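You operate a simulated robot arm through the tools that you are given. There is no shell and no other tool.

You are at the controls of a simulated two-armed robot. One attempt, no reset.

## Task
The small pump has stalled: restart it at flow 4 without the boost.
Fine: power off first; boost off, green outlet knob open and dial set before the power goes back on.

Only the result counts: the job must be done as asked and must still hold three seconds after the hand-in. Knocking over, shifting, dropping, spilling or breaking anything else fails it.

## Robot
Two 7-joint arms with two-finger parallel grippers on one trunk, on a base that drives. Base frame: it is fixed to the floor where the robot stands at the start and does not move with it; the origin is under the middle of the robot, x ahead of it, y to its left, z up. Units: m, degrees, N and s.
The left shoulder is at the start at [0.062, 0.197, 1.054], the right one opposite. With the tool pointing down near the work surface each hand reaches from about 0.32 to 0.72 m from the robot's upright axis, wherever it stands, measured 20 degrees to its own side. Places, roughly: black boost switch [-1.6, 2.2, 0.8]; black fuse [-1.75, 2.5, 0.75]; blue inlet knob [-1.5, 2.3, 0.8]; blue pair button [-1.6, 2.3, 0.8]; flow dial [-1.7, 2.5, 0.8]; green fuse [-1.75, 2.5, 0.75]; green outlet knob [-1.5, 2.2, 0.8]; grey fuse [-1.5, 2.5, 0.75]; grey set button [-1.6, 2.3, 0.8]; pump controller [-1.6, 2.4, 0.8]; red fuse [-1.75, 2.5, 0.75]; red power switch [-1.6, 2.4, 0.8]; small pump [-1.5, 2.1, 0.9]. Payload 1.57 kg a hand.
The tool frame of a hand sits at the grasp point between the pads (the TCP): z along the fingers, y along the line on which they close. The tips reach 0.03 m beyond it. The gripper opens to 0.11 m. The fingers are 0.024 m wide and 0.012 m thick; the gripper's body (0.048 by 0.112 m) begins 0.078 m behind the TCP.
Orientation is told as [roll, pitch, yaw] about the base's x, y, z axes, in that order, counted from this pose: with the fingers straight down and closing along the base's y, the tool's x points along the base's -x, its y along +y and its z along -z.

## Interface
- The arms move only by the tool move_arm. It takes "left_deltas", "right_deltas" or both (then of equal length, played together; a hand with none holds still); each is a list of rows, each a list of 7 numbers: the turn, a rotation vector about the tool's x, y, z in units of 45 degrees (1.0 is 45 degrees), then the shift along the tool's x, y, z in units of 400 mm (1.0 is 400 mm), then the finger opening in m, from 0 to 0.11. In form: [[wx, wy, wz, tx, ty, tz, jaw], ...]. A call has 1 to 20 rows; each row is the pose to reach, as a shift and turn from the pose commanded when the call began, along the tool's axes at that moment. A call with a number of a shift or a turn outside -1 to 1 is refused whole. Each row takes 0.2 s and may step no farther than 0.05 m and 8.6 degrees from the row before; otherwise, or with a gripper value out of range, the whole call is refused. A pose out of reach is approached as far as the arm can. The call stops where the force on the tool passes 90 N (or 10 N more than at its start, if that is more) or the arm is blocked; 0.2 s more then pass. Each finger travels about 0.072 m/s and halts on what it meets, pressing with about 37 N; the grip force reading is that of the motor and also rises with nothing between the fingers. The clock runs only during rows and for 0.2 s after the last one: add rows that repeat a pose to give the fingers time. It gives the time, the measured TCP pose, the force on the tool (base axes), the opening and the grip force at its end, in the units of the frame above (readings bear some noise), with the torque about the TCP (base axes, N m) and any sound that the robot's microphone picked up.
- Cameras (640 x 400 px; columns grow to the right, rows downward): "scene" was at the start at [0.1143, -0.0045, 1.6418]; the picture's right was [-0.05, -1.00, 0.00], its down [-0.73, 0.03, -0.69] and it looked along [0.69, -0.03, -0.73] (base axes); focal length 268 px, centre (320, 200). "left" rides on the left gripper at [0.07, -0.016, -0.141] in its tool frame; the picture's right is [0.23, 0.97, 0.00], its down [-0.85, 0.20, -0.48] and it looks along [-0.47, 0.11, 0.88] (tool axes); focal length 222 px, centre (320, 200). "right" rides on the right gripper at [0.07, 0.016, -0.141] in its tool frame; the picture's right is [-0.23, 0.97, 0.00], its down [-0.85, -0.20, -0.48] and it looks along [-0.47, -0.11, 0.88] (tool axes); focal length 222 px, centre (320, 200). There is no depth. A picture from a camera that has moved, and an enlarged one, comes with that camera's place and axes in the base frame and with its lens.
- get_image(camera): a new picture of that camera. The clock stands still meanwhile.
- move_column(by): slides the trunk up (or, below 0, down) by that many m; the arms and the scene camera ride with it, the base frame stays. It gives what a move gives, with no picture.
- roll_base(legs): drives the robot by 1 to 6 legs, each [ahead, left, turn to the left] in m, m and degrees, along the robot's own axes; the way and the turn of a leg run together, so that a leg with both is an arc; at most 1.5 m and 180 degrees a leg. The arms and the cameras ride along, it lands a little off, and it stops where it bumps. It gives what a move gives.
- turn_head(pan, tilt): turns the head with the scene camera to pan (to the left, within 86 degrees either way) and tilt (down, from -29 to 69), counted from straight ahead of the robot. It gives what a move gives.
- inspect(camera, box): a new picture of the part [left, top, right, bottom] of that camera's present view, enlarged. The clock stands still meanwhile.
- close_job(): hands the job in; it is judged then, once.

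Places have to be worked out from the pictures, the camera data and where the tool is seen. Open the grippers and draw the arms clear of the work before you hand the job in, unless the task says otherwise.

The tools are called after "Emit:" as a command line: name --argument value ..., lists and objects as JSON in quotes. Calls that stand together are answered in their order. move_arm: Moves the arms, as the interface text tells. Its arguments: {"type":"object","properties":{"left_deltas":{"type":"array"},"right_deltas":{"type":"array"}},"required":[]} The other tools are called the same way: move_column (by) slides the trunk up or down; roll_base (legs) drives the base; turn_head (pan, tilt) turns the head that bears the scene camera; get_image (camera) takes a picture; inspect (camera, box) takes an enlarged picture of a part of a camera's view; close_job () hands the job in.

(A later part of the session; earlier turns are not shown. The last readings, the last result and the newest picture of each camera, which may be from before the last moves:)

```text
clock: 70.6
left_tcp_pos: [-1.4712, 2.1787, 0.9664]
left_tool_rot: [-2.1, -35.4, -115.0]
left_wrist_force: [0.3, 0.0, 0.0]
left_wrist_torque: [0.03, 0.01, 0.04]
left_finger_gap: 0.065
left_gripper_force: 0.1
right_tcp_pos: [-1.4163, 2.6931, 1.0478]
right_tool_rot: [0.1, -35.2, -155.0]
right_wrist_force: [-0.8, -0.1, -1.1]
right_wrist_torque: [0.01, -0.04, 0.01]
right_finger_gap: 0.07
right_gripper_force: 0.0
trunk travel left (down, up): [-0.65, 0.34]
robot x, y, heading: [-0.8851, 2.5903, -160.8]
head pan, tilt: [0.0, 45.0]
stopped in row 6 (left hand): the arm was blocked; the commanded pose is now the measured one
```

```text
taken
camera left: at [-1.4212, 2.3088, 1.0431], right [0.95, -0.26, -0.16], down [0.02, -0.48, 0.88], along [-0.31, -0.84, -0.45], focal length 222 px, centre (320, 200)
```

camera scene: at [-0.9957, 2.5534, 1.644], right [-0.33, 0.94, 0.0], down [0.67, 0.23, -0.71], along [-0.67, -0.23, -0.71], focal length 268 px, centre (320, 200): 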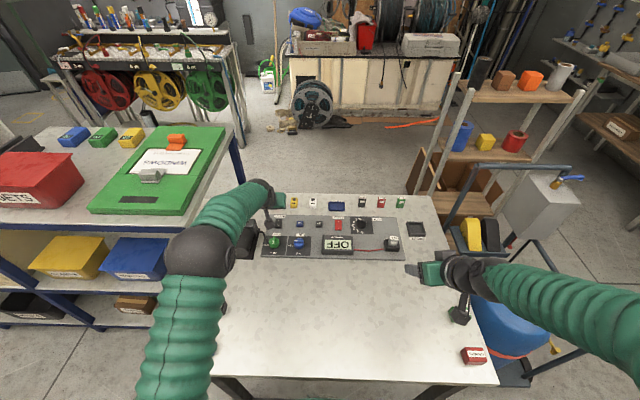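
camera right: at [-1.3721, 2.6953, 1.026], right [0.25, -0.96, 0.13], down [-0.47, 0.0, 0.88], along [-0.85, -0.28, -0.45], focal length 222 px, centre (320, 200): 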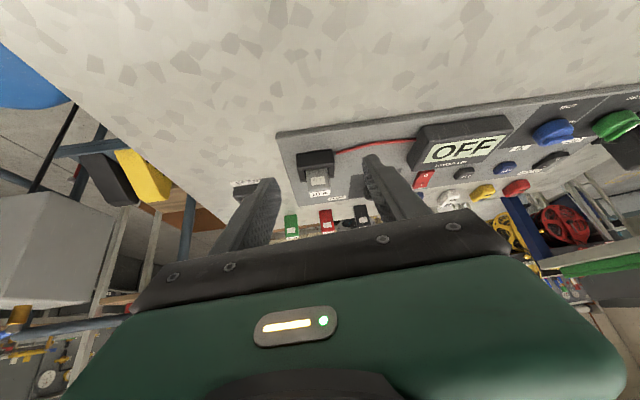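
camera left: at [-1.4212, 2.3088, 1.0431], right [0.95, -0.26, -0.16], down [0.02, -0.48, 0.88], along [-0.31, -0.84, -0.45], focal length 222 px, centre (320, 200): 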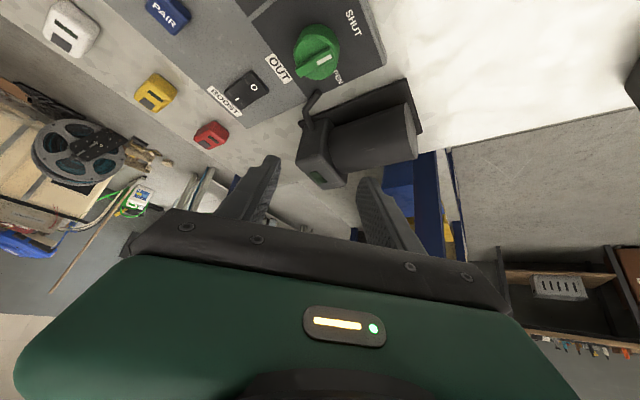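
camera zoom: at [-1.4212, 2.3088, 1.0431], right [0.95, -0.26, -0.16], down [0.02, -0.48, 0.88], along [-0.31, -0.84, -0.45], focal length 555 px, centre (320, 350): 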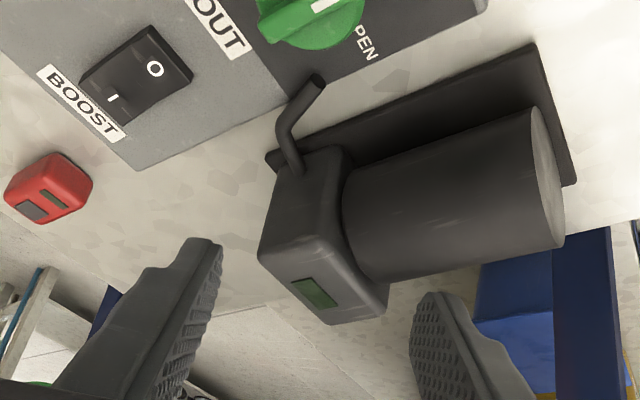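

The left arm stopped short of the commanded pose; I look at the whole scene to see why.

Emit:
get_image --camera "scene"

Emit:
inspect --camera "right" --box '[320, 20, 640, 230]'

```text
taken
camera scene: at [-0.995, 2.5544, 1.6428], right [-0.33, 0.94, 0.0], down [0.67, 0.23, -0.71], along [-0.67, -0.23, -0.71], focal length 268 px, centre (320, 200)
```

scene: 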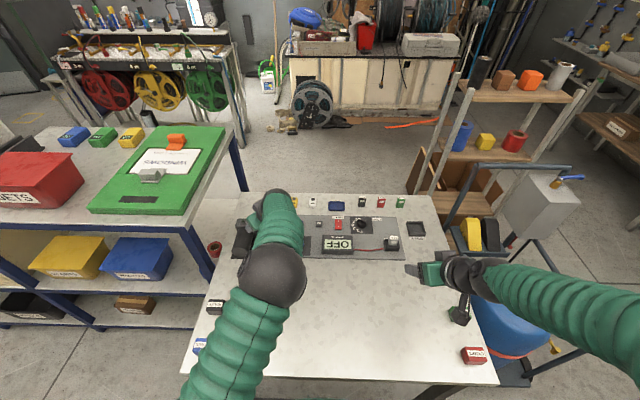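

```text
1.90 times, centred on (480, 125) of right
camera zoom: at [-1.2846, 2.7368, 1.123], right [0.25, -0.96, 0.13], down [-0.47, 0.0, 0.88], along [-0.85, -0.28, -0.45], focal length 423 px, centre (15, 343)
```

zoom: 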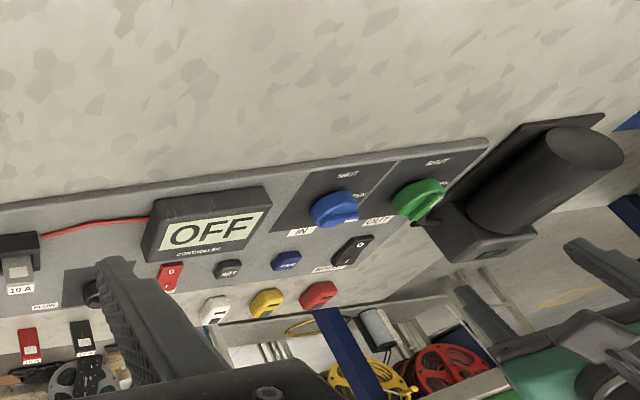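

The left arm hit a joint limit, not an object; the right arm suits this yaw better. I lift the left hand and draw it back to its side.

Emit:
move_arm --left_deltas '[[0, 0, 0, -0.0575, 0, -0.082, 0.065], [0, 0, 0, -0.115, 0, -0.164, 0.065], [0.0935, 0, 0.1333, -0.0557, 0.0748, -0.2057, 0.065], [0.187, 0, 0.2667, 0.0036, 0.1496, -0.2474, 0.065], [0.2805, 0, 0.4, 0.0629, 0.2244, -0.2891, 0.065], [0.374, 0, 0.5333, 0.1222, 0.2992, -0.3308, 0.065], [0.4675, 0, 0.6667, 0.1815, 0.374, -0.3725, 0.065], [0.561, 0, 0.8, 0.2408, 0.4488, -0.4142, 0.065]]'

Emit:
get_image --camera "scene"

Emit:
inspect --camera "scene" --box '[255, 205, 325, 255]'

```text
clock: 72.4
left_tcp_pos: [-1.2345, 2.2508, 1.0376]
left_tool_rot: [-1.7, -35.6, -158.7]
left_wrist_force: [-0.4, 0.5, -0.3]
left_wrist_torque: [-0.02, 0.0, -0.05]
left_finger_gap: 0.065
left_gripper_force: 0.2
left hand out of reach, approached as far as the arm can: row 8
right_tcp_pos: [-1.4146, 2.6888, 1.0505]
right_tool_rot: [-0.2, -35.2, -154.7]
right_wrist_force: [0.3, -0.1, -0.8]
right_wrist_torque: [0.04, 0.02, -0.03]
right_finger_gap: 0.0698
right_gripper_force: 0.1
trunk travel left (down, up): [-0.65, 0.34]
robot x, y, heading: [-0.886, 2.5892, -161.0]
head pan, tilt: [0.0, 45.0]
```

```text
taken
camera scene: at [-0.9906, 2.5502, 1.6444], right [-0.33, 0.94, 0.0], down [0.67, 0.23, -0.71], along [-0.67, -0.23, -0.71], focal length 268 px, centre (320, 200)
```

scene: 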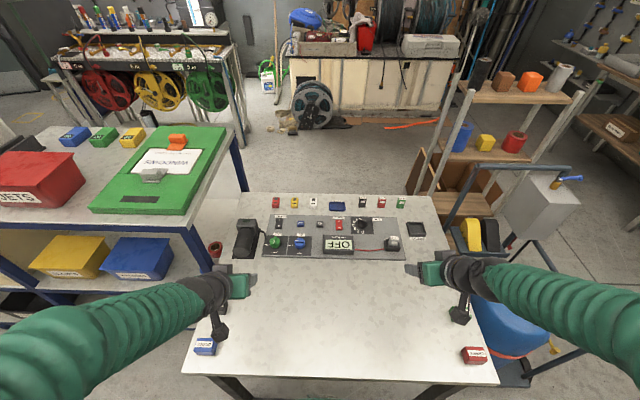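

```text
8.00 times, centred on (290, 230) of scene
camera zoom: at [-0.9906, 2.5502, 1.6444], right [-0.33, 0.94, 0.0], down [0.67, 0.23, -0.71], along [-0.67, -0.23, -0.71], focal length 2141 px, centre (560, -40)
```

zoom: 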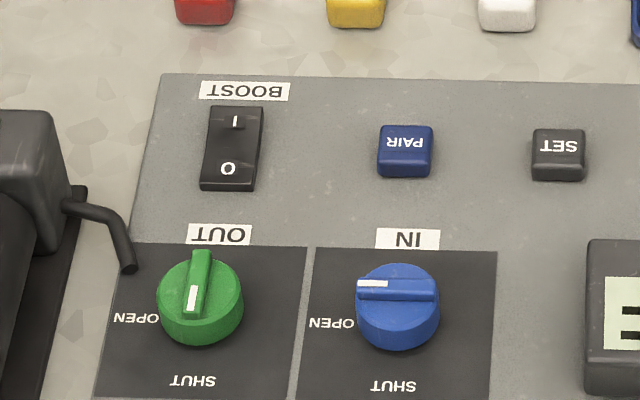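

Boost rocker clearly flipped (O down). Now I bring the right hand high across to hover over the green knob, yawing to about -45°.

Emit:
move_arm --right_deltas '[[-0.05, 0, -0.0708, -0.0532, 0.0986, 0.0375, 0.065], [-0.1, 0, -0.1416, -0.1064, 0.1972, 0.0751, 0.065], [-0.15, 0, -0.2124, -0.1596, 0.2958, 0.1126, 0.065], [-0.2, 0, -0.2832, -0.2128, 0.3944, 0.1502, 0.065], [-0.25, 0, -0.354, -0.266, 0.493, 0.1877, 0.065], [-0.3, 0, -0.4248, -0.3192, 0.5916, 0.2252, 0.065], [-0.35, 0, -0.4956, -0.3724, 0.6902, 0.2628, 0.065], [-0.4, 0, -0.5664, -0.4256, 0.7888, 0.3003, 0.065], [-0.45, 0, -0.6372, -0.4788, 0.8874, 0.3379, 0.065], [-0.4996, 0, -0.708, -0.532, 0.986, 0.3754, 0.065], [-0.4996, 0, -0.708, -0.484, 0.986, 0.4435, 0.065], [-0.4996, 0, -0.708, -0.436, 0.986, 0.5116, 0.065]]'

Emit:
inspect --camera "right" --box '[200, 60, 440, 220]'

Emit:
get_image --camera "scene"

```text
clock: 75.0
left_tcp_pos: [-1.2374, 2.2527, 1.0365]
left_tool_rot: [-1.6, -35.5, -158.8]
left_wrist_force: [0.1, 0.9, -0.2]
left_wrist_torque: [0.0, -0.04, 0.01]
left_finger_gap: 0.0652
left_gripper_force: 0.1
right_tcp_pos: [-1.4852, 2.2251, 0.9844]
right_tool_rot: [-0.1, -35.2, -115.8]
right_wrist_force: [-0.4, -0.3, -0.1]
right_wrist_torque: [0.01, -0.04, 0.01]
right_finger_gap: 0.065
right_gripper_force: 0.0
trunk travel left (down, up): [-0.65, 0.34]
robot x, y, heading: [-0.886, 2.5889, -161.0]
head pan, tilt: [0.0, 45.0]
```

```text
2.50 times, centred on (320, 140) of right
camera zoom: at [-1.4098, 2.343, 1.0595], right [0.8, -0.59, 0.13], down [-0.36, -0.29, 0.88], along [-0.48, -0.75, -0.45], focal length 555 px, centre (320, 350)
```

zoom: 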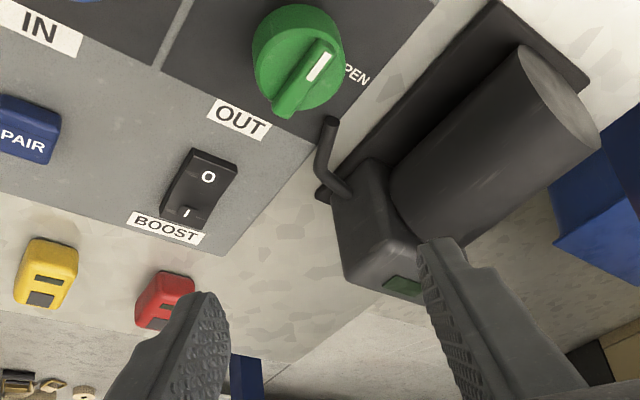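

```text
taken
camera scene: at [-0.995, 2.5522, 1.644], right [-0.33, 0.94, 0.0], down [0.67, 0.23, -0.71], along [-0.67, -0.23, -0.71], focal length 268 px, centre (320, 200)
```

scene: 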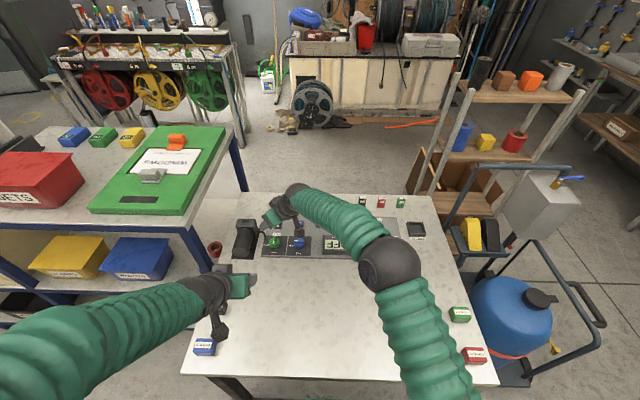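

The hand camera puts the green knob's axis at about (-1.4815, 2.211). I yaw to -60° and lower to 0.90 over it to check alignment.

Emit:
move_arm --right_deltas '[[-0.096, 0, -0.1362, 0.002, 0.0075, -0.0015, 0.065], [-0.192, 0, -0.2724, 0.004, 0.015, -0.003, 0.065], [-0.192, 0, -0.2724, 0.0648, 0.015, 0.083, 0.065], [-0.192, 0, -0.2724, 0.1256, 0.015, 0.1695, 0.065], [-0.192, 0, -0.2724, 0.1256, 0.015, 0.1695, 0.06]]'

Emit:
inspect --camera "right" --box '[200, 60, 440, 220]'

```text
clock: 76.2
left_tcp_pos: [-1.2369, 2.2511, 1.0363]
left_tool_rot: [-1.7, -35.5, -158.7]
left_wrist_force: [0.1, -0.2, -0.6]
left_wrist_torque: [0.0, 0.02, 0.0]
left_finger_gap: 0.0648
left_gripper_force: 0.1
right_tcp_pos: [-1.479, 2.2215, 0.8985]
right_tool_rot: [-0.1, -35.2, -100.7]
right_wrist_force: [-1.2, 0.3, 0.1]
right_wrist_torque: [0.0, 0.0, 0.0]
right_finger_gap: 0.0601
right_gripper_force: 0.1
trunk travel left (down, up): [-0.65, 0.34]
robot x, y, heading: [-0.8864, 2.589, -161.1]
head pan, tilt: [0.0, 45.0]
```

```text
2.50 times, centred on (320, 140) of right
camera zoom: at [-1.4374, 2.354, 0.9736], right [0.92, -0.37, 0.13], down [-0.27, -0.38, 0.88], along [-0.27, -0.85, -0.45], focal length 555 px, centre (320, 350)
```

zoom: 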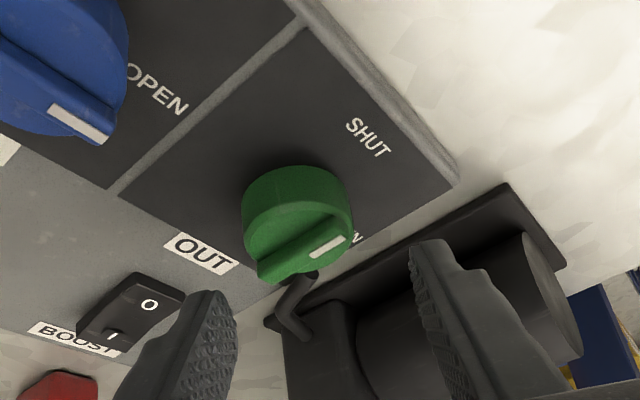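

Aligned. I lower the last 32 mm and close on the knob's body.

Emit:
move_arm --right_deltas '[[0, 0, 0, 0.0254, -0.0016, 0.0318, 0.06], [0, 0, 0, 0.0508, -0.0032, 0.0636, 0.06], [0, 0, 0, 0.0508, -0.0032, 0.0636, 0.06], [0, 0, 0, 0.0508, -0.0032, 0.0636, 0.045], [0, 0, 0, 0.0508, -0.0032, 0.0636, 0.03], [0, 0, 0, 0.0508, -0.0032, 0.0636, 0.02], [0, 0, 0, 0.0508, -0.0032, 0.0636, 0.02]]'

Emit:
inspect --camera "right" --box '[200, 60, 440, 220]'

```text
clock: 77.8
left_tcp_pos: [-1.2385, 2.2513, 1.0345]
left_tool_rot: [-1.6, -35.5, -158.7]
left_wrist_force: [0.6, 0.4, 0.6]
left_wrist_torque: [0.0, -0.03, 0.03]
left_finger_gap: 0.065
left_gripper_force: 0.1
right_tcp_pos: [-1.483, 2.2232, 0.8653]
right_tool_rot: [-0.1, -35.3, -100.9]
right_wrist_force: [-10.7, -0.5, 0.3]
right_wrist_torque: [-0.24, 0.1, -0.21]
right_finger_gap: 0.0377
right_gripper_force: 43.4
trunk travel left (down, up): [-0.65, 0.34]
robot x, y, heading: [-0.8882, 2.5886, -160.8]
head pan, tilt: [0.0, 45.0]
```

```text
2.50 times, centred on (320, 140) of right
camera zoom: at [-1.4403, 2.357, 0.9406], right [0.92, -0.37, 0.13], down [-0.27, -0.38, 0.88], along [-0.28, -0.85, -0.45], focal length 555 px, centre (320, 350)
```

zoom: 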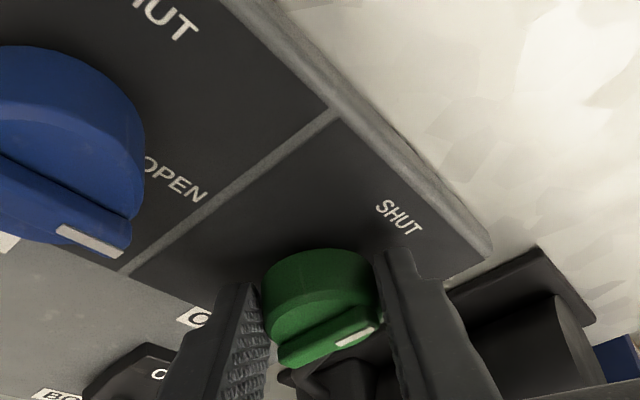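

Gripped (gap 37.7 mm). I turn the knob 45° clockwise, easing the side load as I go.

Emit:
move_arm --right_deltas '[[0.0963, 0, 0.136, -0.0002, 0.0006, 0.0001, 0.02], [0.1927, 0, 0.272, -0.0008, 0.0011, 0.0006, 0.02], [0.289, 0, 0.408, -0.0018, 0.0015, 0.0013, 0.02], [0.3853, 0, 0.544, -0.0033, 0.005, 0.0023, 0.02], [0.4817, 0, 0.68, -0.0051, 0.0083, 0.0036, 0.02], [0.578, 0, 0.816, -0.0071, 0.0113, 0.005, 0.02], [0.578, 0, 0.816, -0.0071, 0.0113, 0.005, 0.02]]'

Emit:
inspect --camera "right" --box '[200, 60, 440, 220]'

```text
clock: 79.0
left_tcp_pos: [-1.2312, 2.2337, 1.0311]
left_tool_rot: [-2.6, -35.6, -157.8]
left_wrist_force: [-0.6, -0.2, -0.8]
left_wrist_torque: [0.01, -0.03, -0.02]
left_finger_gap: 0.0651
left_gripper_force: 0.0
right_tcp_pos: [-1.4847, 2.2198, 0.8669]
right_tool_rot: [2.6, -35.1, -142.2]
right_wrist_force: [22.6, -33.8, 11.2]
right_wrist_torque: [-0.14, -0.47, 0.2]
right_finger_gap: 0.0528
right_gripper_force: 19.1
trunk travel left (down, up): [-0.65, 0.34]
robot x, y, heading: [-0.8823, 2.5901, -160.3]
head pan, tilt: [0.0, 45.0]
stopped in row 6 (right hand): the force on the tool passed its limit at 108 N (the readings are from after the stop); the commanded pose is now the measured one
```

```text
2.50 times, centred on (320, 140) of right
camera zoom: at [-1.3696, 2.2975, 0.9427], right [0.47, -0.87, 0.17], down [-0.48, -0.09, 0.87], along [-0.74, -0.49, -0.45], focal length 555 px, centre (320, 350)
```

zoom: 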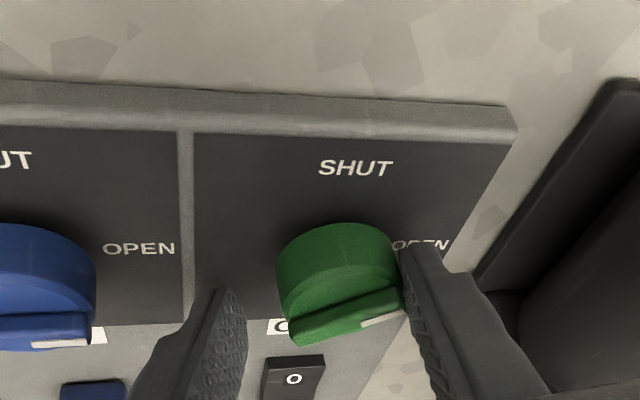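

The force limit tripped; I look carefully at the knob, nozzle and panel before doing anything else.

Emit:
inspect --camera "scene" --box '[225, 195, 345, 265]'

Emit:
get_image --camera "right"

Emit:
get_image --camera "left"

```text
5.33 times, centred on (285, 230) of scene
camera zoom: at [-0.9776, 2.52, 1.6428], right [-0.33, 0.94, 0.02], down [0.66, 0.25, -0.71], along [-0.67, -0.22, -0.71], focal length 1427 px, centre (507, 40)
```

zoom: 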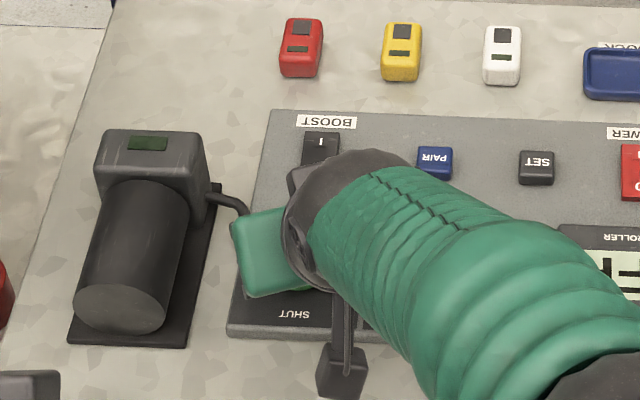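

```text
taken
camera right: at [-1.3696, 2.2975, 0.9427], right [0.47, -0.87, 0.17], down [-0.48, -0.09, 0.87], along [-0.74, -0.49, -0.45], focal length 222 px, centre (320, 200)
```

right: 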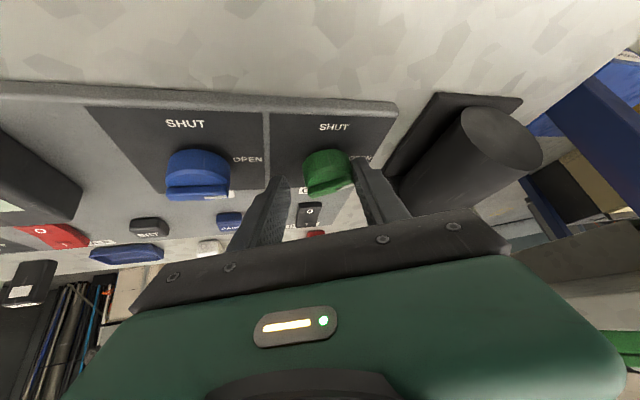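

```text
taken
camera left: at [-1.1053, 2.2959, 1.1066], right [0.51, -0.84, -0.17], down [-0.31, -0.36, 0.88], along [-0.8, -0.4, -0.45], focal length 222 px, centre (320, 200)
```

left: 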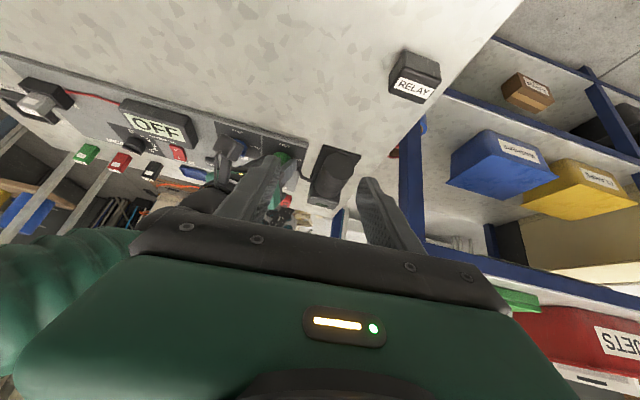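

The robot body is leaning slightly left because the left finger presses sideways on the knob's bar (now at about 65°); the knob moved but the hand slipped off-centre near the nozzle. I open the fingers, centring the hand and easing back a few mm.

Emit:
move_arm --right_deltas '[[0, 0, 0, 0.004, 0.005, -0.003, 0.06], [0, 0, 0, 0.0102, 0.01, -0.0072, 0.065], [0, 0, 0, 0.0102, 0.01, -0.0072, 0.07]]'

Emit:
get_image --camera "right"

Emit:
inspect --camera "right" --box '[200, 60, 440, 220]'

```text
clock: 79.8
left_tcp_pos: [-1.237, 2.2442, 1.0338]
left_tool_rot: [-1.9, -35.5, -158.4]
left_wrist_force: [-0.5, -0.1, 0.4]
left_wrist_torque: [-0.03, 0.0, 0.03]
left_finger_gap: 0.0649
left_gripper_force: 0.1
right_tcp_pos: [-1.4867, 2.2325, 0.8643]
right_tool_rot: [3.1, -35.1, -142.8]
right_wrist_force: [18.5, -57.7, 11.2]
right_wrist_torque: [0.37, 0.37, 1.77]
right_finger_gap: 0.0755
right_gripper_force: 3.2
trunk travel left (down, up): [-0.65, 0.34]
robot x, y, heading: [-0.8863, 2.5895, -160.6]
head pan, tilt: [0.0, 45.0]
```

```text
taken
camera right: at [-1.3706, 2.311, 0.9417], right [0.46, -0.87, 0.18], down [-0.48, -0.08, 0.87], along [-0.74, -0.49, -0.45], focal length 222 px, centre (320, 200)
```

right: 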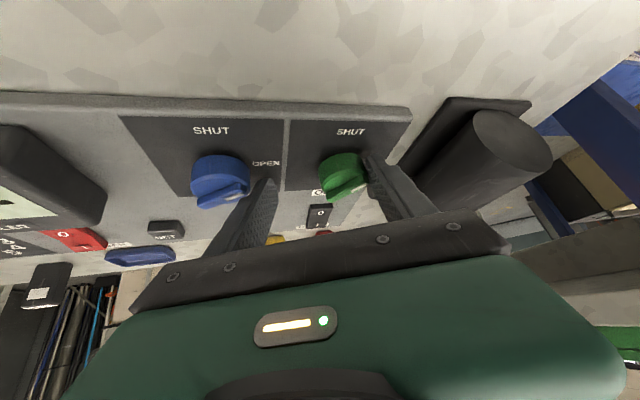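

```text
2.50 times, centred on (320, 140) of right
camera zoom: at [-1.3706, 2.311, 0.9417], right [0.46, -0.87, 0.18], down [-0.48, -0.08, 0.87], along [-0.74, -0.49, -0.45], focal length 555 px, centre (320, 350)
```

zoom: 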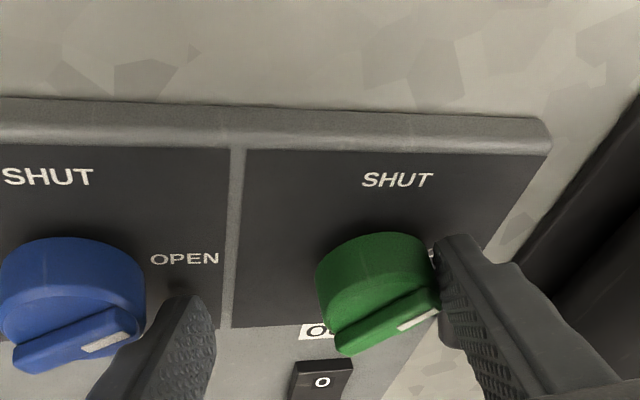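

The right finger has been dragged towards the blue knob with ~58 N sideways: the arm sits displaced to the right of its command. I shift the hand left first to unload.

Emit:
move_arm --right_deltas '[[0, 0, 0, 0, 0.0125, 0, 0.075], [0, 0, 0, 0, 0.025, 0, 0.075], [0, 0, 0, 0, 0.0375, 0, 0.075], [0, 0, 0, 0, 0.0375, 0, 0.075]]'

Emit:
inspect --camera "right" --box '[160, 60, 440, 240]'

Emit:
get_image --camera "scene"

```text
clock: 80.8
left_tcp_pos: [-1.2369, 2.2399, 1.0331]
left_tool_rot: [-2.2, -35.5, -158.2]
left_wrist_force: [-0.2, -0.4, -0.6]
left_wrist_torque: [0.02, 0.0, -0.01]
left_finger_gap: 0.0649
left_gripper_force: 0.1
right_tcp_pos: [-1.4915, 2.2323, 0.8652]
right_tool_rot: [2.7, -34.8, -144.2]
right_wrist_force: [13.3, -55.1, -4.6]
right_wrist_torque: [-0.03, 0.3, 1.14]
right_finger_gap: 0.0792
right_gripper_force: 2.1
trunk travel left (down, up): [-0.65, 0.34]
robot x, y, heading: [-0.8874, 2.5913, -160.6]
head pan, tilt: [0.0, 45.0]
```

```text
2.22 times, centred on (300, 150) of right
camera zoom: at [-1.3737, 2.3051, 0.9425], right [0.44, -0.88, 0.17], down [-0.48, -0.07, 0.87], along [-0.76, -0.46, -0.46], focal length 494 px, centre (364, 311)
```

zoom: 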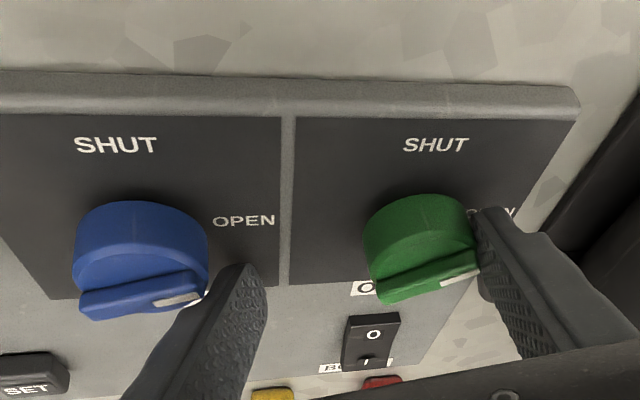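

```text
taken
camera scene: at [-0.9875, 2.5273, 1.6439], right [-0.33, 0.94, 0.02], down [0.67, 0.25, -0.7], along [-0.67, -0.22, -0.71], focal length 268 px, centre (320, 200)
```

scene: 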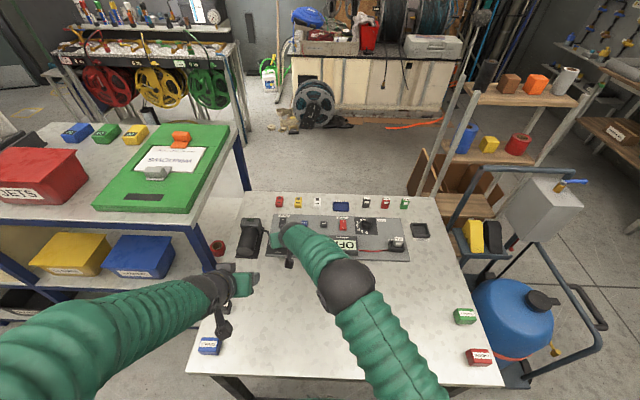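

The hand hasn't followed leftwards, so the wrist must be at a joint limit at this yaw. I yaw back counter-clockwise towards the pose that worked, staying around the knob.

Emit:
move_arm --right_deltas '[[-0.08, 0, -0.114, 0, 0.001, 0, 0.08], [-0.16, 0, -0.2275, 0, 0.002, 0, 0.08], [-0.239, 0, -0.341, -0.0007, 0.003, 0.0005, 0.08], [-0.319, 0, -0.455, -0.0014, 0.005, 0.001, 0.08], [-0.319, 0, -0.455, -0.0014, 0.005, 0.001, 0.08]]'

Emit:
inspect --camera "right" --box '[160, 60, 440, 240]'

```text
clock: 82.0
left_tcp_pos: [-1.2363, 2.253, 1.0362]
left_tool_rot: [-1.4, -35.6, -158.4]
left_wrist_force: [-1.1, 0.3, -1.0]
left_wrist_torque: [0.0, -0.04, 0.03]
left_finger_gap: 0.065
left_gripper_force: 0.0
right_tcp_pos: [-1.478, 2.2278, 0.8654]
right_tool_rot: [2.8, -35.7, -117.6]
right_wrist_force: [2.5, -2.9, 4.8]
right_wrist_torque: [-0.07, 0.07, 0.09]
right_finger_gap: 0.0766
right_gripper_force: 0.1
trunk travel left (down, up): [-0.65, 0.34]
robot x, y, heading: [-0.8855, 2.5893, -160.5]
head pan, tilt: [0.0, 45.0]
```

```text
2.22 times, centred on (300, 150) of right
camera zoom: at [-1.4048, 2.3464, 0.9398], right [0.79, -0.59, 0.17], down [-0.39, -0.27, 0.88], along [-0.47, -0.76, -0.44], focal length 494 px, centre (364, 311)
```

zoom: 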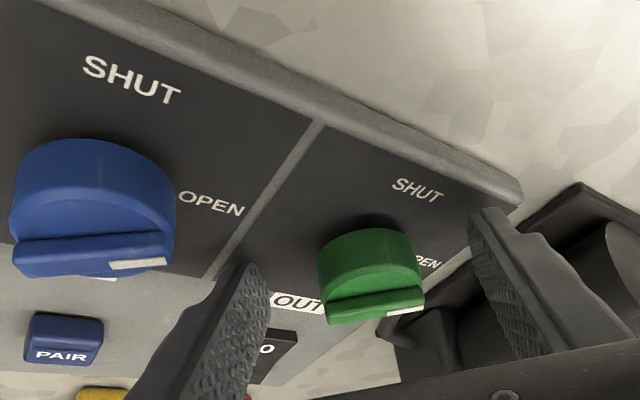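

The load is gone and the hand is centred again. I lift straight up and inspect the knobs from above.

Emit:
move_arm --right_deltas '[[0, 0, 0, -0.0383, 0, -0.0546, 0.076], [0, 0, 0, -0.0767, 0, -0.1092, 0.076], [0, 0, 0, -0.115, 0, -0.1638, 0.076], [0, 0, 0, -0.15, 0, -0.21, 0.076]]'

Emit:
inspect --camera "right" --box '[160, 20, 440, 200]'

Emit:
inspect --camera "scene" --box '[225, 195, 345, 265]'

Emit:
get_image --camera "left"

```text
clock: 83.0
left_tcp_pos: [-1.2343, 2.2505, 1.0375]
left_tool_rot: [-1.7, -35.6, -158.4]
left_wrist_force: [-0.4, -0.3, 0.3]
left_wrist_torque: [0.01, 0.0, 0.02]
left_finger_gap: 0.0647
left_gripper_force: 0.1
right_tcp_pos: [-1.4812, 2.2289, 0.9706]
right_tool_rot: [2.7, -35.5, -117.7]
right_wrist_force: [-0.9, -0.7, 0.0]
right_wrist_torque: [-0.03, -0.01, -0.03]
right_finger_gap: 0.076
right_gripper_force: 0.0
trunk travel left (down, up): [-0.65, 0.34]
robot x, y, heading: [-0.8875, 2.5925, -160.7]
head pan, tilt: [0.0, 45.0]
```

```text
2.22 times, centred on (300, 110) of right
camera zoom: at [-1.4085, 2.3482, 1.0447], right [0.79, -0.59, 0.17], down [-0.39, -0.27, 0.88], along [-0.48, -0.76, -0.45], focal length 494 px, centre (364, 400)
```

zoom: 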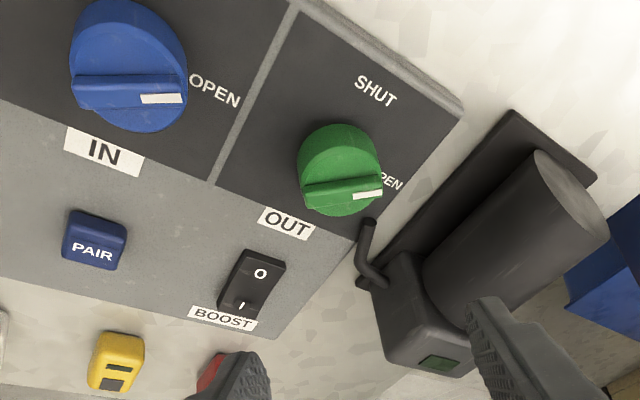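

```text
5.33 times, centred on (285, 230) of scene
camera zoom: at [-0.9922, 2.5501, 1.644], right [-0.33, 0.94, 0.0], down [0.67, 0.23, -0.71], along [-0.67, -0.23, -0.71], focal length 1427 px, centre (507, 40)
```

zoom: 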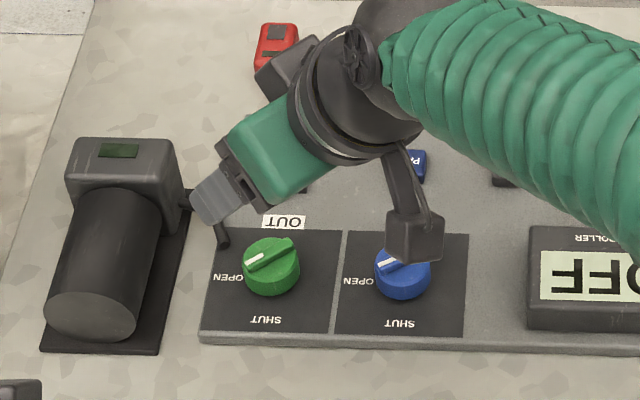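

```text
taken
camera left: at [-1.1094, 2.313, 1.1117], right [0.51, -0.84, -0.15], down [-0.31, -0.35, 0.88], along [-0.8, -0.41, -0.45], focal length 222 px, centre (320, 200)
```

left: 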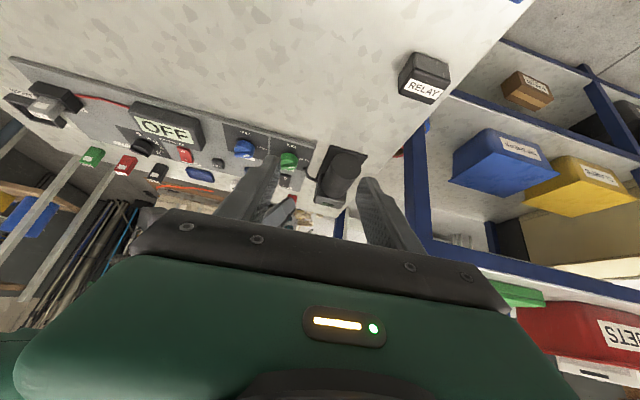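

Green now points at about 55° (towards OPEN, not there yet) and the blue knob was nudged about 25–30° off OPEN, which I must restore. First I test in free air above the knob whether the right arm can actually reach the -13° yaw.

Emit:
move_arm --right_deltas '[[0.11, 0, 0.136, 0, 0, 0, 0.076], [0.22, 0, 0.272, 0, 0, 0, 0.076], [0.335, 0, 0.407, 0, 0, 0, 0.076], [0.447, 0, 0.543, 0, 0, 0, 0.076], [0.447, 0, 0.543, 0, 0, 0, 0.076]]'

Emit:
inspect --camera "right" --box '[160, 20, 480, 200]'

Emit:
get_image --camera "scene"

```text
clock: 84.5
left_tcp_pos: [-1.2334, 2.2483, 1.0339]
left_tool_rot: [-1.6, -35.7, -158.5]
left_wrist_force: [0.1, 0.2, -0.1]
left_wrist_torque: [0.02, 0.02, -0.01]
left_finger_gap: 0.0649
left_gripper_force: 0.1
right_tcp_pos: [-1.5411, 2.284, 0.9814]
right_tool_rot: [0.6, -36.1, -155.1]
right_wrist_force: [0.7, -0.8, 0.2]
right_wrist_torque: [0.01, 0.03, -0.03]
right_finger_gap: 0.0758
right_gripper_force: 0.1
trunk travel left (down, up): [-0.65, 0.34]
robot x, y, heading: [-0.8862, 2.5897, -160.8]
head pan, tilt: [0.0, 45.0]
stopped in row 5 (right hand): the arm was blocked; the commanded pose is now the measured one
```

```text
2.00 times, centred on (320, 110) of right
camera zoom: at [-1.4089, 2.3304, 1.0546], right [0.25, -0.96, 0.14], down [-0.46, 0.01, 0.89], along [-0.85, -0.29, -0.44], focal length 444 px, centre (320, 380)
```

zoom: 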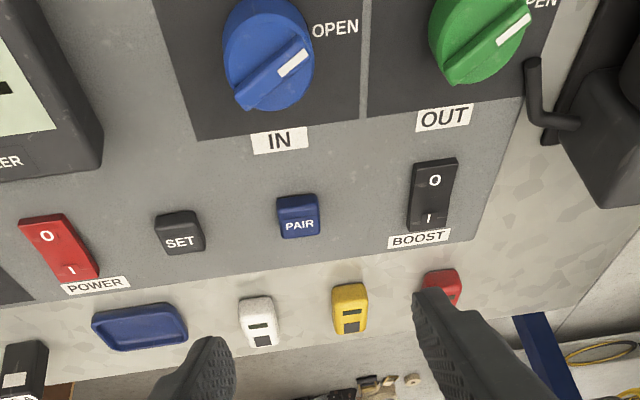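

```text
taken
camera scene: at [-0.9919, 2.5491, 1.6421], right [-0.33, 0.94, 0.0], down [0.67, 0.24, -0.71], along [-0.67, -0.23, -0.71], focal length 268 px, centre (320, 200)
```

scene: 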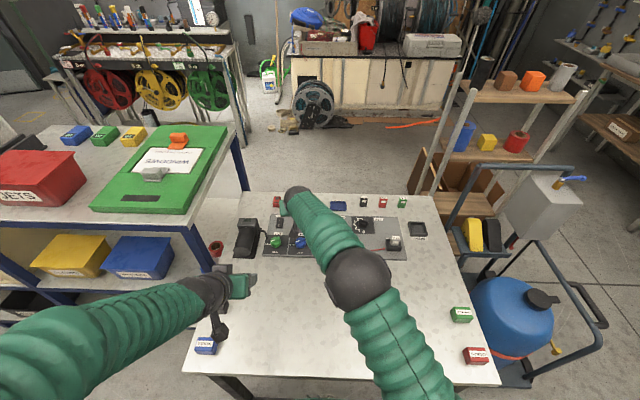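

Confirmed: the right arm cannot reach that yaw so far across. The left arm can (mirror of the dial pose), so I withdraw the right arm to its side first.

Emit:
move_arm --right_deltas '[[0, 0, 0, 0.02, -0.07, -0.08, 0.07], [0, 0, 0, 0.07, -0.15, -0.133, 0.07], [0, 0, 0, 0.12, -0.23, -0.186, 0.07], [0, 0, 0, 0.17, -0.31, -0.24, 0.07], [0, 0, 0, 0.22, -0.39, -0.293, 0.07], [0, 0, 0, 0.27, -0.47, -0.346, 0.07], [0, 0, 0, 0.32, -0.55, -0.4, 0.07], [0, 0, 0, 0.37, -0.63, -0.453, 0.07], [0, 0, 0, 0.42, -0.71, -0.506, 0.07], [0, 0, 0, 0.472, -0.789, -0.56, 0.07]]'

Emit:
inspect --camera "scene" --box '[255, 205, 325, 255]'

Emit:
inspect --camera "scene" --box '[225, 185, 425, 275]'

```text
clock: 86.7
left_tcp_pos: [-1.234, 2.2537, 1.0375]
left_tool_rot: [-1.4, -35.7, -158.6]
left_wrist_force: [-0.5, 0.1, -0.1]
left_wrist_torque: [-0.04, 0.0, 0.01]
left_finger_gap: 0.0652
left_gripper_force: 0.0
right_tcp_pos: [-1.4173, 2.6914, 1.0488]
right_tool_rot: [0.6, -35.8, -154.2]
right_wrist_force: [0.1, 1.0, 0.1]
right_wrist_torque: [-0.01, 0.03, 0.02]
right_finger_gap: 0.07
right_gripper_force: 0.1
trunk travel left (down, up): [-0.65, 0.34]
robot x, y, heading: [-0.8848, 2.5863, -160.6]
head pan, tilt: [0.0, 45.0]
```

```text
8.00 times, centred on (290, 230) of scene
camera zoom: at [-0.9908, 2.5549, 1.6443], right [-0.33, 0.94, 0.0], down [0.67, 0.23, -0.71], along [-0.67, -0.24, -0.71], focal length 2141 px, centre (560, -40)
```

zoom: 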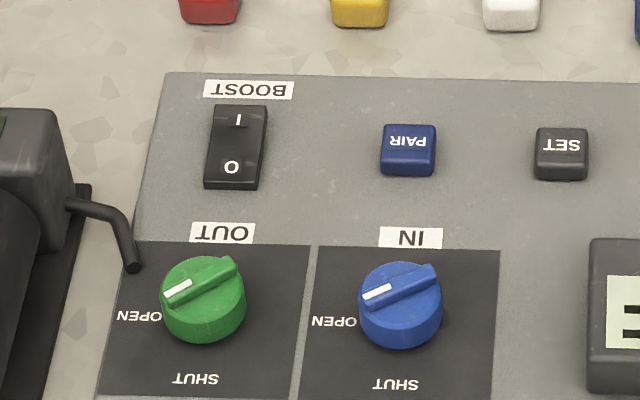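

```text
3.20 times, centred on (325, 230) of scene
camera zoom: at [-0.9908, 2.5549, 1.6443], right [-0.33, 0.94, 0.0], down [0.67, 0.23, -0.71], along [-0.67, -0.24, -0.71], focal length 856 px, centre (304, 104)
```

zoom: 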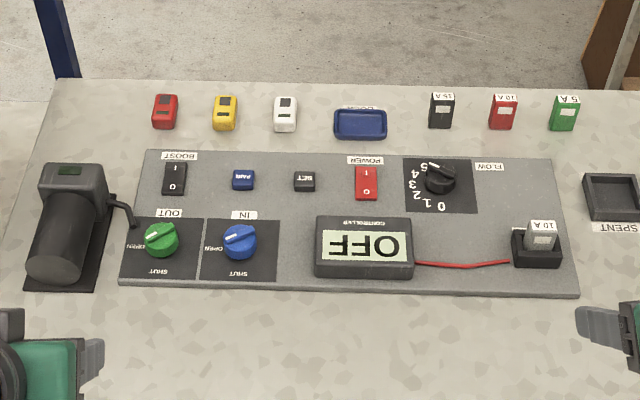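

All else is in place; green needs about +35° and blue about +31° clockwise. I bring the left hand over the green knob at -33° yaw, a pose range where it should follow and the nozzle stays clear.

Emit:
move_arm --left_deltas '[[-0.072, 0, -0.093, -0.0808, -0.0242, 0.0581, 0.06], [-0.143, 0, -0.185, -0.1617, -0.0483, 0.1162, 0.06], [-0.215, 0, -0.278, -0.2425, -0.0725, 0.1742, 0.06], [-0.287, 0, -0.371, -0.3233, -0.0967, 0.2323, 0.06], [-0.358, 0, -0.463, -0.4042, -0.1208, 0.2904, 0.06], [-0.43, 0, -0.556, -0.485, -0.145, 0.3485, 0.06], [-0.43, 0, -0.556, -0.4327, -0.145, 0.4213, 0.06], [-0.43, 0, -0.556, -0.3805, -0.145, 0.494, 0.06], [-0.43, 0, -0.556, -0.3282, -0.145, 0.5668, 0.06], [-0.43, 0, -0.556, -0.3282, -0.145, 0.5668, 0.06]]'

Emit:
get_image --camera "left"

Emit:
inspect --camera "left" --box '[200, 60, 440, 220]'

```text
clock: 87.7
left_tcp_pos: [-1.4089, 2.2353, 1.1279]
left_tool_rot: [-15.4, -39.6, -128.6]
left_wrist_force: [-0.1, -0.4, -0.4]
left_wrist_torque: [-0.01, -0.02, -0.03]
left_finger_gap: 0.06
left_gripper_force: 0.1
right_tcp_pos: [-1.4177, 2.6896, 1.0488]
right_tool_rot: [0.4, -35.8, -154.3]
right_wrist_force: [1.0, -0.1, -1.2]
right_wrist_torque: [0.01, -0.02, 0.03]
right_finger_gap: 0.0701
right_gripper_force: 0.0
trunk travel left (down, up): [-0.65, 0.34]
robot x, y, heading: [-0.8866, 2.5922, -160.8]
head pan, tilt: [0.0, 45.0]
stopped in row 5 (left hand): the arm was blocked; the commanded pose is now the measured one
```

```text
taken
camera left: at [-1.3017, 2.3343, 1.1937], right [0.74, -0.58, -0.34], down [0.0, -0.51, 0.86], along [-0.67, -0.64, -0.38], focal length 222 px, centre (320, 200)
```

left: 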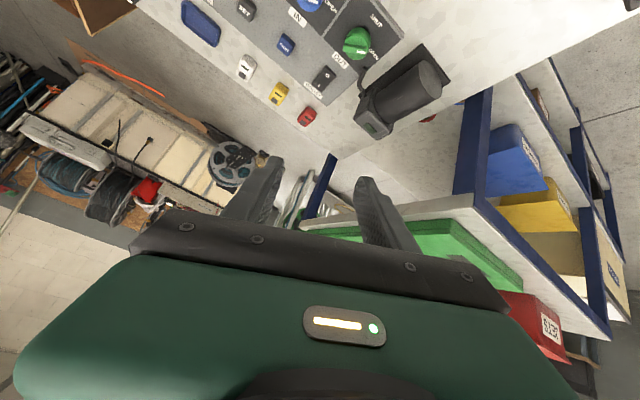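

```text
2.50 times, centred on (320, 140) of left
camera zoom: at [-1.3017, 2.3343, 1.1937], right [0.74, -0.58, -0.34], down [0.0, -0.51, 0.86], along [-0.67, -0.64, -0.38], focal length 555 px, centre (320, 350)
```

zoom: 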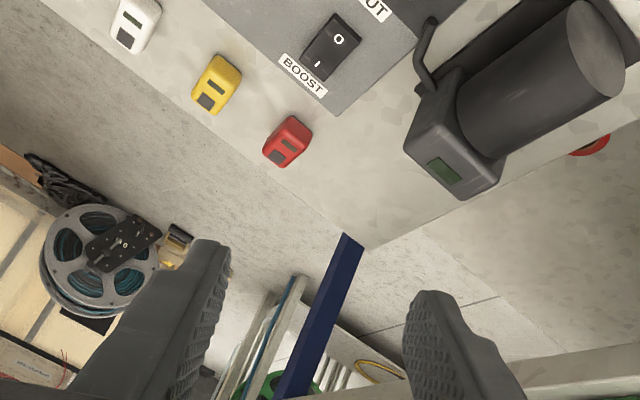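

The left arm is in an awkward branch. I bring it back to its upright home orientation by the aisle edge to reset the posture, then I'll approach the knob with the tool vertical, where only the wrist roll has to turn.

Emit:
move_arm --left_deltas '[[-0.012, 0.157, 0.0945, 0.0455, 0.0495, -0.0415, 0.06], [-0.024, 0.313, 0.189, 0.091, 0.099, -0.083, 0.06], [-0.0365, 0.47, 0.2835, 0.1365, 0.1485, -0.1245, 0.06], [-0.049, 0.627, 0.378, 0.182, 0.198, -0.166, 0.06], [-0.061, 0.783, 0.4725, 0.2275, 0.2475, -0.2075, 0.06], [-0.073, 0.94, 0.567, 0.273, 0.297, -0.249, 0.06], [-0.073, 0.94, 0.567, 0.273, 0.297, -0.249, 0.06]]'

Emit:
get_image --camera "scene"

```text
clock: 89.3
left_tcp_pos: [-1.2201, 2.2462, 1.1088]
left_tool_rot: [0.1, 0.3, -161.2]
left_wrist_force: [-0.4, 0.0, -0.3]
left_wrist_torque: [-0.02, -0.01, 0.02]
left_finger_gap: 0.06
left_gripper_force: 0.0
right_tcp_pos: [-1.4196, 2.6919, 1.0497]
right_tool_rot: [0.5, -35.8, -154.4]
right_wrist_force: [-0.8, 0.4, 0.4]
right_wrist_torque: [-0.01, -0.03, 0.03]
right_finger_gap: 0.07
right_gripper_force: 0.1
trunk travel left (down, up): [-0.65, 0.34]
robot x, y, heading: [-0.8865, 2.5929, -160.7]
head pan, tilt: [0.0, 45.0]
```

```text
taken
camera scene: at [-0.9927, 2.5527, 1.6441], right [-0.33, 0.94, 0.0], down [0.67, 0.23, -0.71], along [-0.67, -0.23, -0.71], focal length 268 px, centre (320, 200)
```

scene: 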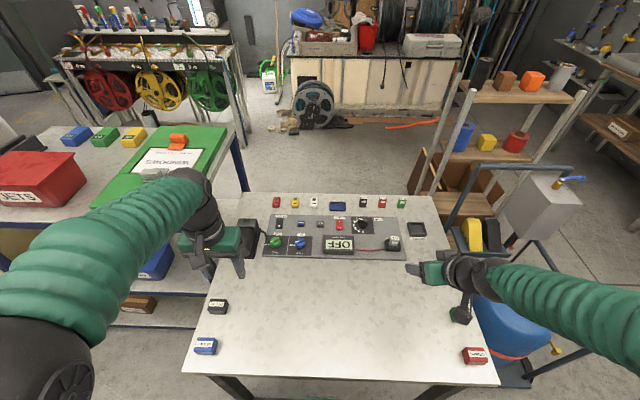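

Emit:
move_arm --left_deltas '[[0, 0, 0.143, -0.0936, -0.04, 0.0, 0.05], [0, 0, 0.286, -0.1873, -0.08, 0.0, 0.04], [0, 0, 0.429, -0.2809, -0.11, 0.03, 0.04], [0, 0, 0.571, -0.3746, -0.131, 0.09, 0.04], [0, 0, 0.714, -0.4682, -0.131, 0.15, 0.04], [0, 0, 0.857, -0.5619, -0.131, 0.21, 0.04], [0, 0, 1.0, -0.6555, -0.131, 0.2725, 0.04], [0, 0, 1.0, -0.6555, -0.131, 0.2725, 0.04]]'

Emit:
get_image --camera "left"

Emit:
get_image --camera "scene"

```text
clock: 91.1
left_tcp_pos: [-1.4716, 2.2112, 0.9984]
left_tool_rot: [0.0, 0.2, 153.8]
left_wrist_force: [-0.5, 0.3, 0.5]
left_wrist_torque: [-0.05, 0.04, -0.02]
left_finger_gap: 0.0398
left_gripper_force: 0.1
left hand out of reach, approached as far as the arm can: row 7, 8
right_tcp_pos: [-1.4187, 2.6902, 1.049]
right_tool_rot: [0.4, -35.9, -154.5]
right_wrist_force: [0.7, -0.5, -0.2]
right_wrist_torque: [-0.06, 0.04, 0.0]
right_finger_gap: 0.07
right_gripper_force: 0.0
trunk travel left (down, up): [-0.65, 0.34]
robot x, y, heading: [-0.8879, 2.5903, -160.6]
head pan, tilt: [0.0, 45.0]
```

```text
taken
camera left: at [-1.4014, 2.1959, 1.1398], right [-0.23, -0.97, 0.0], down [-0.86, 0.2, 0.48], along [-0.46, 0.11, -0.88], focal length 222 px, centre (320, 200)
```

left: 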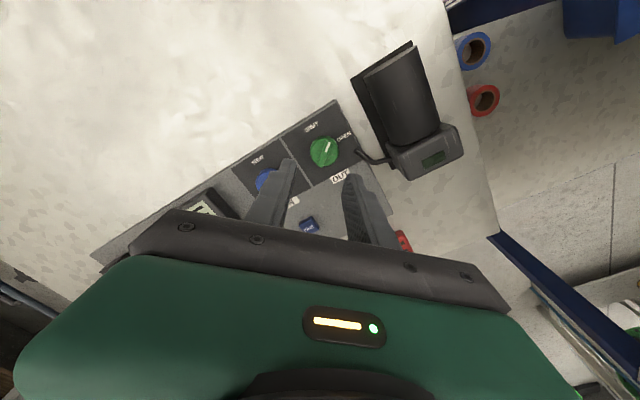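

```text
taken
camera scene: at [-0.9921, 2.5529, 1.6442], right [-0.33, 0.94, 0.0], down [0.67, 0.23, -0.71], along [-0.67, -0.23, -0.71], focal length 268 px, centre (320, 200)
```

scene: 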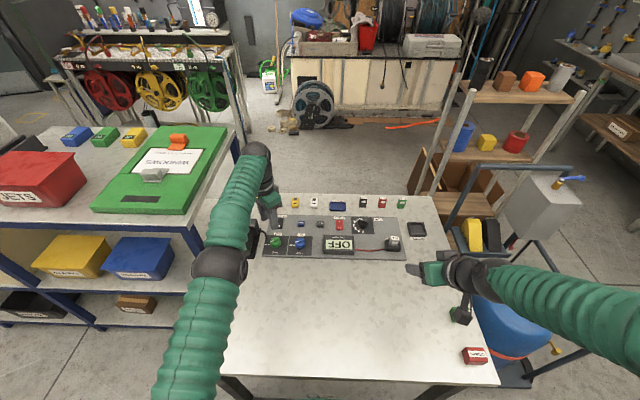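

The vertical tool almost reaches (13 mm short at this height; lower down it gains). I zoom on the knobs from this hand's camera to locate them.

Emit:
inspect --camera "left" --box '[240, 90, 420, 210]'

```text
3.33 times, centred on (330, 150) of left
camera zoom: at [-1.4014, 2.1959, 1.1398], right [-0.23, -0.97, 0.0], down [-0.86, 0.2, 0.48], along [-0.46, 0.11, -0.88], focal length 740 px, centre (287, 367)
```

zoom: 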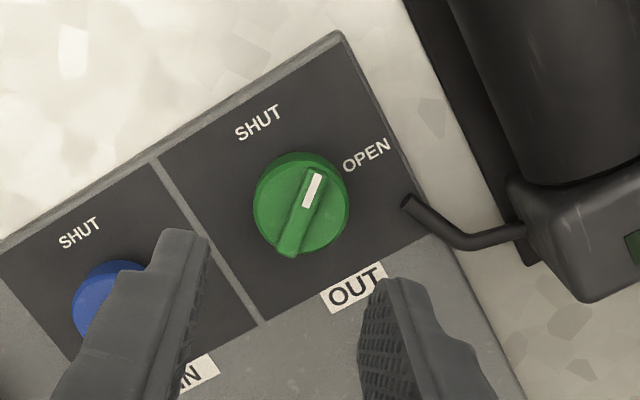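

The bar is at about 55° and the knob axis at (-1.482, 2.210). I lower to z≈0.92, turning 10° more so the fingers straddle the bar.

Emit:
move_arm --left_deltas '[[0, 0, 0.111, 0.0067, 0, 0.07, 0.035], [0, 0, 0.222, 0.0067, 0, 0.14, 0.035], [0, 0, 0.222, 0.0067, 0, 0.2, 0.035], [0, 0, 0.222, 0.0067, 0, 0.2, 0.035]]'

Emit:
inspect --camera "left" --box '[240, 90, 420, 210]'

```text
clock: 92.1
left_tcp_pos: [-1.4704, 2.2117, 0.9186]
left_tool_rot: [-0.1, 0.2, 143.9]
left_wrist_force: [-0.2, 0.2, -0.3]
left_wrist_torque: [0.03, 0.0, -0.04]
left_finger_gap: 0.0351
left_gripper_force: 0.1
right_tcp_pos: [-1.4197, 2.6916, 1.0489]
right_tool_rot: [0.5, -35.8, -154.4]
right_wrist_force: [-0.6, 0.1, -0.2]
right_wrist_torque: [0.03, 0.0, -0.01]
right_finger_gap: 0.0701
right_gripper_force: 0.0
trunk travel left (down, up): [-0.65, 0.34]
robot x, y, heading: [-0.8889, 2.5893, -160.6]
head pan, tilt: [0.0, 45.0]
```

```text
3.33 times, centred on (330, 150) of left
camera zoom: at [-1.4045, 2.1841, 1.0593], right [-0.39, -0.92, 0.0], down [-0.81, 0.34, 0.48], along [-0.44, 0.19, -0.88], focal length 740 px, centre (287, 367)
```

zoom: 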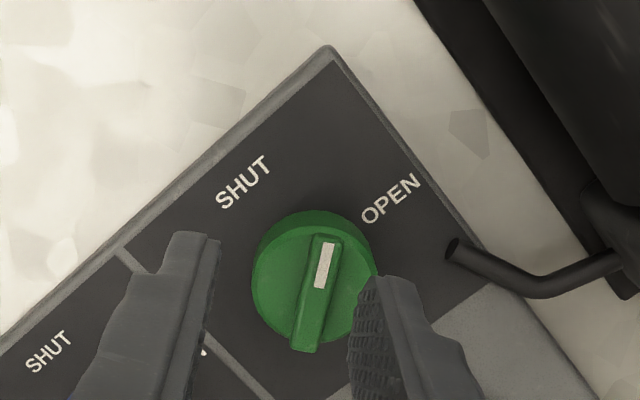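

Emit:
move_arm --left_deltas '[[0, 0, 0, -0.0217, 0.0212, 0, 0.035], [0, 0, 0, -0.0217, 0.0212, 0.03, 0.035], [0, 0, 0, -0.0217, 0.0212, 0.03, 0.035]]'

Emit:
inspect --camera "left" --box '[240, 90, 420, 210]'

```text
clock: 92.9
left_tcp_pos: [-1.4791, 2.2119, 0.9068]
left_tool_rot: [-0.1, 0.2, 143.9]
left_wrist_force: [0.6, -1.1, 0.0]
left_wrist_torque: [0.01, 0.02, 0.04]
left_finger_gap: 0.035
left_gripper_force: 0.0
left hand out of reach, approached as far as the arm can: row 1, 2, 3
right_tcp_pos: [-1.4193, 2.6906, 1.0481]
right_tool_rot: [0.5, -35.8, -154.4]
right_wrist_force: [0.7, -0.4, 0.6]
right_wrist_torque: [0.04, 0.04, 0.01]
right_finger_gap: 0.0703
right_gripper_force: 0.0
trunk travel left (down, up): [-0.65, 0.34]
robot x, y, heading: [-0.8847, 2.5905, -160.9]
head pan, tilt: [0.0, 45.0]
```

```text
3.33 times, centred on (330, 150) of left
camera zoom: at [-1.4127, 2.1837, 1.0489], right [-0.39, -0.92, 0.0], down [-0.81, 0.34, 0.48], along [-0.44, 0.19, -0.88], focal length 740 px, centre (287, 367)
```

zoom: 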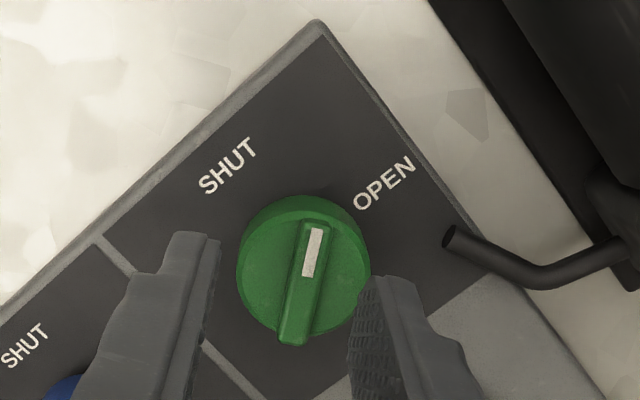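

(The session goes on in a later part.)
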